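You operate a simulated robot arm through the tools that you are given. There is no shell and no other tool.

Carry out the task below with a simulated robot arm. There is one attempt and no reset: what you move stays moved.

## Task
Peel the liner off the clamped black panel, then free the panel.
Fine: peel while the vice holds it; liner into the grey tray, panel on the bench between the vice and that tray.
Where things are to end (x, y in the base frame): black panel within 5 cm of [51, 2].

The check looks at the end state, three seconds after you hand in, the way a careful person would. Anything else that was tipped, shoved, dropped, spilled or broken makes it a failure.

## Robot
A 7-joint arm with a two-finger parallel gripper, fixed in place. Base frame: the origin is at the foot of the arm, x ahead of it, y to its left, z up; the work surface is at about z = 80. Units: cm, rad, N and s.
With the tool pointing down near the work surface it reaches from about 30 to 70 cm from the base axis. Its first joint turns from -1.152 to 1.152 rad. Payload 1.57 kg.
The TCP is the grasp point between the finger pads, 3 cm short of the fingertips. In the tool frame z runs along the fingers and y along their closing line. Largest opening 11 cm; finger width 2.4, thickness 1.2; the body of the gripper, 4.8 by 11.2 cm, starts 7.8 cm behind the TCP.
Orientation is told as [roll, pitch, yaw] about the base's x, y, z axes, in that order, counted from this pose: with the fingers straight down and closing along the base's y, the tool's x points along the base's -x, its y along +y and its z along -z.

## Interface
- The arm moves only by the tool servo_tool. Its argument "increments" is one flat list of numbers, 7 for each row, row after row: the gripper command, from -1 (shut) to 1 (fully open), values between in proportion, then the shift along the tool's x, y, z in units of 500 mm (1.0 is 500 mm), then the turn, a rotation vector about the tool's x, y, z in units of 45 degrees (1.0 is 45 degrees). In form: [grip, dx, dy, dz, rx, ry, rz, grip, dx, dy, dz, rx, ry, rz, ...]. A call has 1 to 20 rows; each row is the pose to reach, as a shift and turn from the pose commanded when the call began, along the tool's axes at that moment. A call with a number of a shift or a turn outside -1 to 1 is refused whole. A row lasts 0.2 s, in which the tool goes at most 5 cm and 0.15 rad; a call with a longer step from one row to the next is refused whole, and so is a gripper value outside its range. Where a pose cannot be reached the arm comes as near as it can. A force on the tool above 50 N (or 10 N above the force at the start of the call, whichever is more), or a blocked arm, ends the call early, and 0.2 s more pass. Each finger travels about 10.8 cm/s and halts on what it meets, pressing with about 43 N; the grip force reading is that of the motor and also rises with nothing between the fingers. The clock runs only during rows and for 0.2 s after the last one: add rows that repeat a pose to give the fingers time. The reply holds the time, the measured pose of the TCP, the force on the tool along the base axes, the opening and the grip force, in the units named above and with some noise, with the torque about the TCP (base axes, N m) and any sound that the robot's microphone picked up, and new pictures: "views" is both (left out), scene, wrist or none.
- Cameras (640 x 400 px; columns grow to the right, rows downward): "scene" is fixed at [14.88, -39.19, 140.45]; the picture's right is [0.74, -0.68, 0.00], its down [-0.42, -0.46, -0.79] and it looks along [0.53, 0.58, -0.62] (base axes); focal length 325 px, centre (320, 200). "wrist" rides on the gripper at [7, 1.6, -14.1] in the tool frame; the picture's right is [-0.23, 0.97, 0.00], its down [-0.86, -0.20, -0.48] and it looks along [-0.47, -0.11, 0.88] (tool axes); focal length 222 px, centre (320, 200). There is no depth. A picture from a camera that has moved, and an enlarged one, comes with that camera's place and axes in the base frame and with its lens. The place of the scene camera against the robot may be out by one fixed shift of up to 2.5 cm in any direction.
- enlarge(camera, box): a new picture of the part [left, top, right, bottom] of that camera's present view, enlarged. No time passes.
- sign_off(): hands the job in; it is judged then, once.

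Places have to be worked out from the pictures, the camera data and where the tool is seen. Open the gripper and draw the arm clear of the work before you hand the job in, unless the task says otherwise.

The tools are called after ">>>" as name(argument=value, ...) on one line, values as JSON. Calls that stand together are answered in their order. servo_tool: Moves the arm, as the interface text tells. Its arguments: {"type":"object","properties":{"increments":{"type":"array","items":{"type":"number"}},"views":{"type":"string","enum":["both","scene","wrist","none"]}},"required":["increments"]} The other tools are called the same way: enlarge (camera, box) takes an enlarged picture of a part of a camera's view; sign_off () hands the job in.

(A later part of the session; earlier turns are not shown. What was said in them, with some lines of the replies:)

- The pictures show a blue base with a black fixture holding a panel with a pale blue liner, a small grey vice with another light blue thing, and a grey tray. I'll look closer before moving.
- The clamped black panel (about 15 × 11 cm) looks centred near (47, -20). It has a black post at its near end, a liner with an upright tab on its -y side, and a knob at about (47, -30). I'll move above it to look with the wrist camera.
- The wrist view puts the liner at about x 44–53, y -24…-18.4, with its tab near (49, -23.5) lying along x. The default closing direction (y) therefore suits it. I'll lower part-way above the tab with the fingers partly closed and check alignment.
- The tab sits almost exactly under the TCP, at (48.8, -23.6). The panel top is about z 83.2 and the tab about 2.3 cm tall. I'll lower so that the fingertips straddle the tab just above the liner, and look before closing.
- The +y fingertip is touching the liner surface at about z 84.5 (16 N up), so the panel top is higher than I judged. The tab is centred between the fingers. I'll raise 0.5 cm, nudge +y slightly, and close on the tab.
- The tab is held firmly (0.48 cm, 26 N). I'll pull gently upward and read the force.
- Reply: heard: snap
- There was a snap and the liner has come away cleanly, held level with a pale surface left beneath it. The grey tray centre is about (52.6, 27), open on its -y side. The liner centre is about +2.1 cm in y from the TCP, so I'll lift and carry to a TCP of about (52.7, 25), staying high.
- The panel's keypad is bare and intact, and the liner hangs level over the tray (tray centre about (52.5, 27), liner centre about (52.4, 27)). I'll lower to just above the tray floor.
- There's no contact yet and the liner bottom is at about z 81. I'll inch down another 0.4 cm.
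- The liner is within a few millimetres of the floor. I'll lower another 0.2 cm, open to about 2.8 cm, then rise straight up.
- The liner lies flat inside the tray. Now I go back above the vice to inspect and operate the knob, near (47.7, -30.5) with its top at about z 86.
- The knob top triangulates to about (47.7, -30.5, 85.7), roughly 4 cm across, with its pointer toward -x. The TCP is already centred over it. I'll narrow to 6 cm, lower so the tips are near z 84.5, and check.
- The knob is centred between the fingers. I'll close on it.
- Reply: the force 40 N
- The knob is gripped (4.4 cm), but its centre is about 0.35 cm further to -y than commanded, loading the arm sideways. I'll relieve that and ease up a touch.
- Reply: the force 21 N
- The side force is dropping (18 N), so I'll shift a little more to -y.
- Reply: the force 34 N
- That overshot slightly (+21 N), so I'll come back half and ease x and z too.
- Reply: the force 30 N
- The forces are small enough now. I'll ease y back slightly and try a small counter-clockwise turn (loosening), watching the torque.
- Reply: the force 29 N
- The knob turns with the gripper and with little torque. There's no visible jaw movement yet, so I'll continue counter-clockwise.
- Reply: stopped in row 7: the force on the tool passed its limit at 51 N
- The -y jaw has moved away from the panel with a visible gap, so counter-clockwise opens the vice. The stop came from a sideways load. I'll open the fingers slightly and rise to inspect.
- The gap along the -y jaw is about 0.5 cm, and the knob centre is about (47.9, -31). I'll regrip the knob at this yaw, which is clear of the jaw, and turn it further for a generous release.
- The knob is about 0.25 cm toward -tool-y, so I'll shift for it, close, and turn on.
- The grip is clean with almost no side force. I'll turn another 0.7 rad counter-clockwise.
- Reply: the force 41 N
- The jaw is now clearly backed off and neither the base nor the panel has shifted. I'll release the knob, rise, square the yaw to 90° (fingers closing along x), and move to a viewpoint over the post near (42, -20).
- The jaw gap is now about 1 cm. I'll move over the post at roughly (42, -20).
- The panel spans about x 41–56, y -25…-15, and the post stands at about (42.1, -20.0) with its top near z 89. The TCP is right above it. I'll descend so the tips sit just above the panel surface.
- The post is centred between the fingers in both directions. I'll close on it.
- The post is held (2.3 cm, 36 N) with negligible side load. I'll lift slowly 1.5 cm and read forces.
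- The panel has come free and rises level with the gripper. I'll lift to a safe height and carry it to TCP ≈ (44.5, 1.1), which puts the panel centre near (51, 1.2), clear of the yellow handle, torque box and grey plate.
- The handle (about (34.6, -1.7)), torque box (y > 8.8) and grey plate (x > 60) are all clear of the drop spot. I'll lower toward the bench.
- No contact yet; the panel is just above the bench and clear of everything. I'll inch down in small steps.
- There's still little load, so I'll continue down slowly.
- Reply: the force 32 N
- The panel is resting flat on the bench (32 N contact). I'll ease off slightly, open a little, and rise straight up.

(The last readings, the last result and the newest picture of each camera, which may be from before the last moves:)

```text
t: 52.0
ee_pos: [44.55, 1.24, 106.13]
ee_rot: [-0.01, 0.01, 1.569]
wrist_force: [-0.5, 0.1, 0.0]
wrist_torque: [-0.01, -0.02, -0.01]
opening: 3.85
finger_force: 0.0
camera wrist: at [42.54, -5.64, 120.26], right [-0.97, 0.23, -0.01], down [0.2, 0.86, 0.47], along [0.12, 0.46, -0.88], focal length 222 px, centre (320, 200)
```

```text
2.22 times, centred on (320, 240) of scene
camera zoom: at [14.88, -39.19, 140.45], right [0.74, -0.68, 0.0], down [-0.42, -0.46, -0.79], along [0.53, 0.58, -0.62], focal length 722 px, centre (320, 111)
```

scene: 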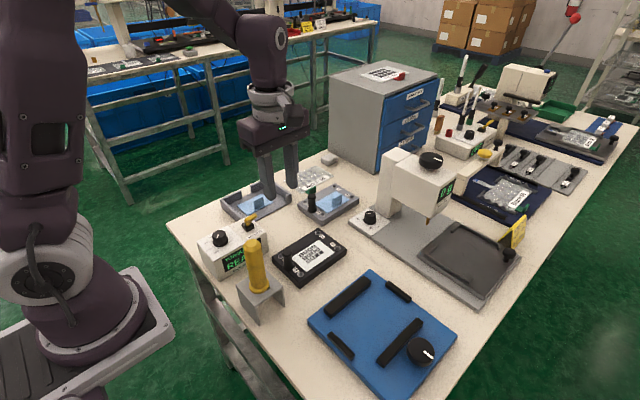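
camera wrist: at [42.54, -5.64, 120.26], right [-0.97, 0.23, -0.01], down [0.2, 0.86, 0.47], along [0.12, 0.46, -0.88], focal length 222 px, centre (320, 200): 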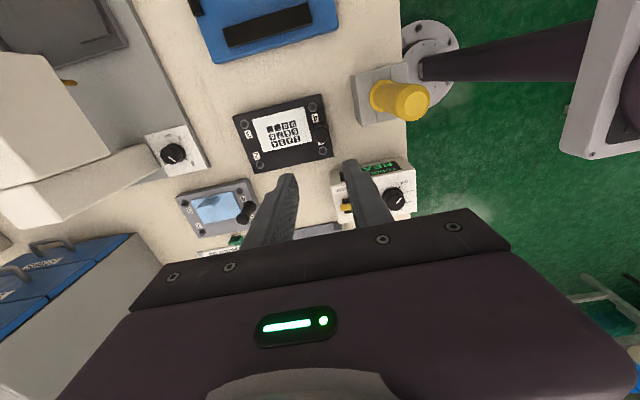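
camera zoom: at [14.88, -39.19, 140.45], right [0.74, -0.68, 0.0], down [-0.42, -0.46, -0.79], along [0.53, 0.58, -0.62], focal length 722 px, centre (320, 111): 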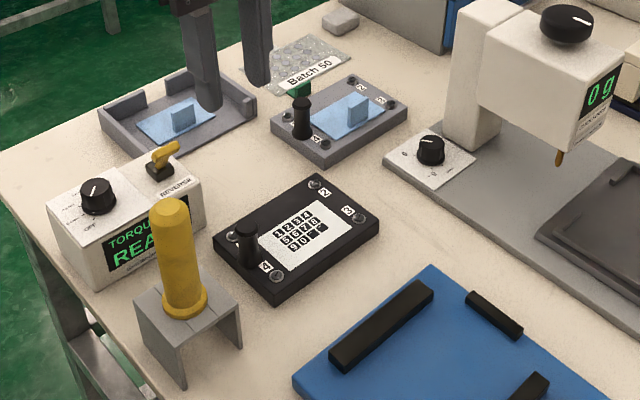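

The panel lies flat at about (50.5, 0.9), the liner is in the tray, and nothing else has been disturbed. I'll open the gripper fully and draw the arm up and back.

>>> servo_tool(increments=[-0.3, 0, 0, -0.06, 0, 0, 0, 0, 0, 0, -0.12, 0, 0, 0, 0.4, 0, 0.03, -0.17, 0, 0, 0, 0.8, 0, 0.06, -0.2, 0, 0, 0, 1, 0, 0.1, -0.22, 0, 0, 0, 1, 0, 0.1, -0.22, 0, 0, 0, 1, 0, 0.1, -0.22, 0, 0, 0])

>>> enlarge(camera="scene", box=[180, 140, 480, 400])

```text
t: 53.6
ee_pos: [39.19, 1.25, 117.13]
ee_rot: [-0.008, 0.011, 1.569]
wrist_force: [0.1, -0.6, -0.6]
wrist_torque: [0.0, 0.02, 0.01]
opening: 11.0
finger_force: 0.0
camera wrist: at [37.41, -5.55, 131.25], right [-0.97, 0.23, -0.01], down [0.2, 0.86, 0.47], along [0.12, 0.46, -0.88], focal length 222 px, centre (320, 200)
```

scene: 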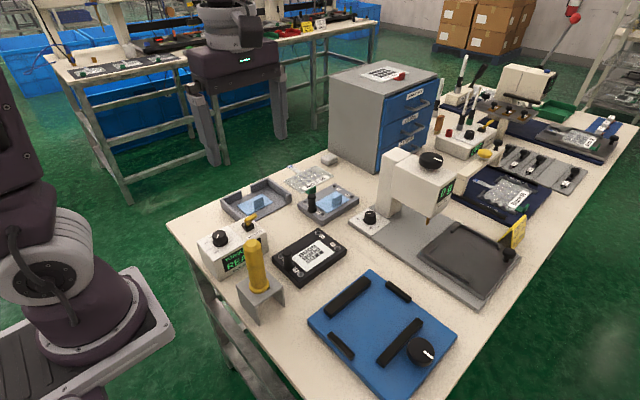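
wrist: 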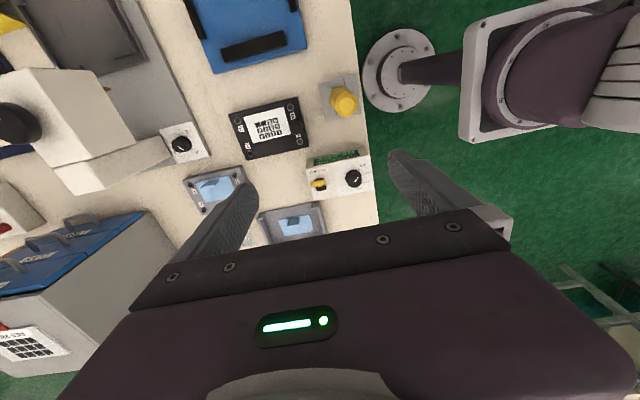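

```text
1.54 times, centred on (330, 270) of scene
camera zoom: at [14.88, -39.19, 140.45], right [0.74, -0.68, 0.0], down [-0.42, -0.46, -0.79], along [0.53, 0.58, -0.62], focal length 500 px, centre (305, 92)
```

zoom: 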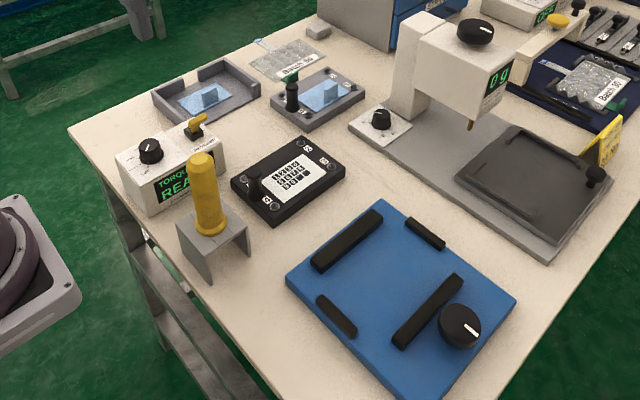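

The liner is in the grey tray and the panel is on the bench between the vice and the tray. Everything else is where it started, the gripper is open and the arm is clear, so I'm handing in.

>>> sign_off()

```text
The job is handed in.
```

I peeled the liner off the black panel while the vice held it, then freed the panel and set it down. I've handed the job in and don't have the check's result yet.

- **Liner:** it came away whole with one upward pull on its tab and lies flat inside the grey tray.
- **Panel:** it rests flat on the bench between the vice and the tray. I judge its centre to be about (50.5, 0.9), within the 5 cm allowed around [51, 2].
- **Vice:** I opened it by turning its knob counter-clockwise about 1.7 rad, in two grips. The first turn stopped early on a 51 N force reading, so I released and regripped. The base showed no movement in the pictures.
- **Surroundings:** nothing else looks moved or knocked over in the last pictures. The gripper is open and the arm is drawn up and back.
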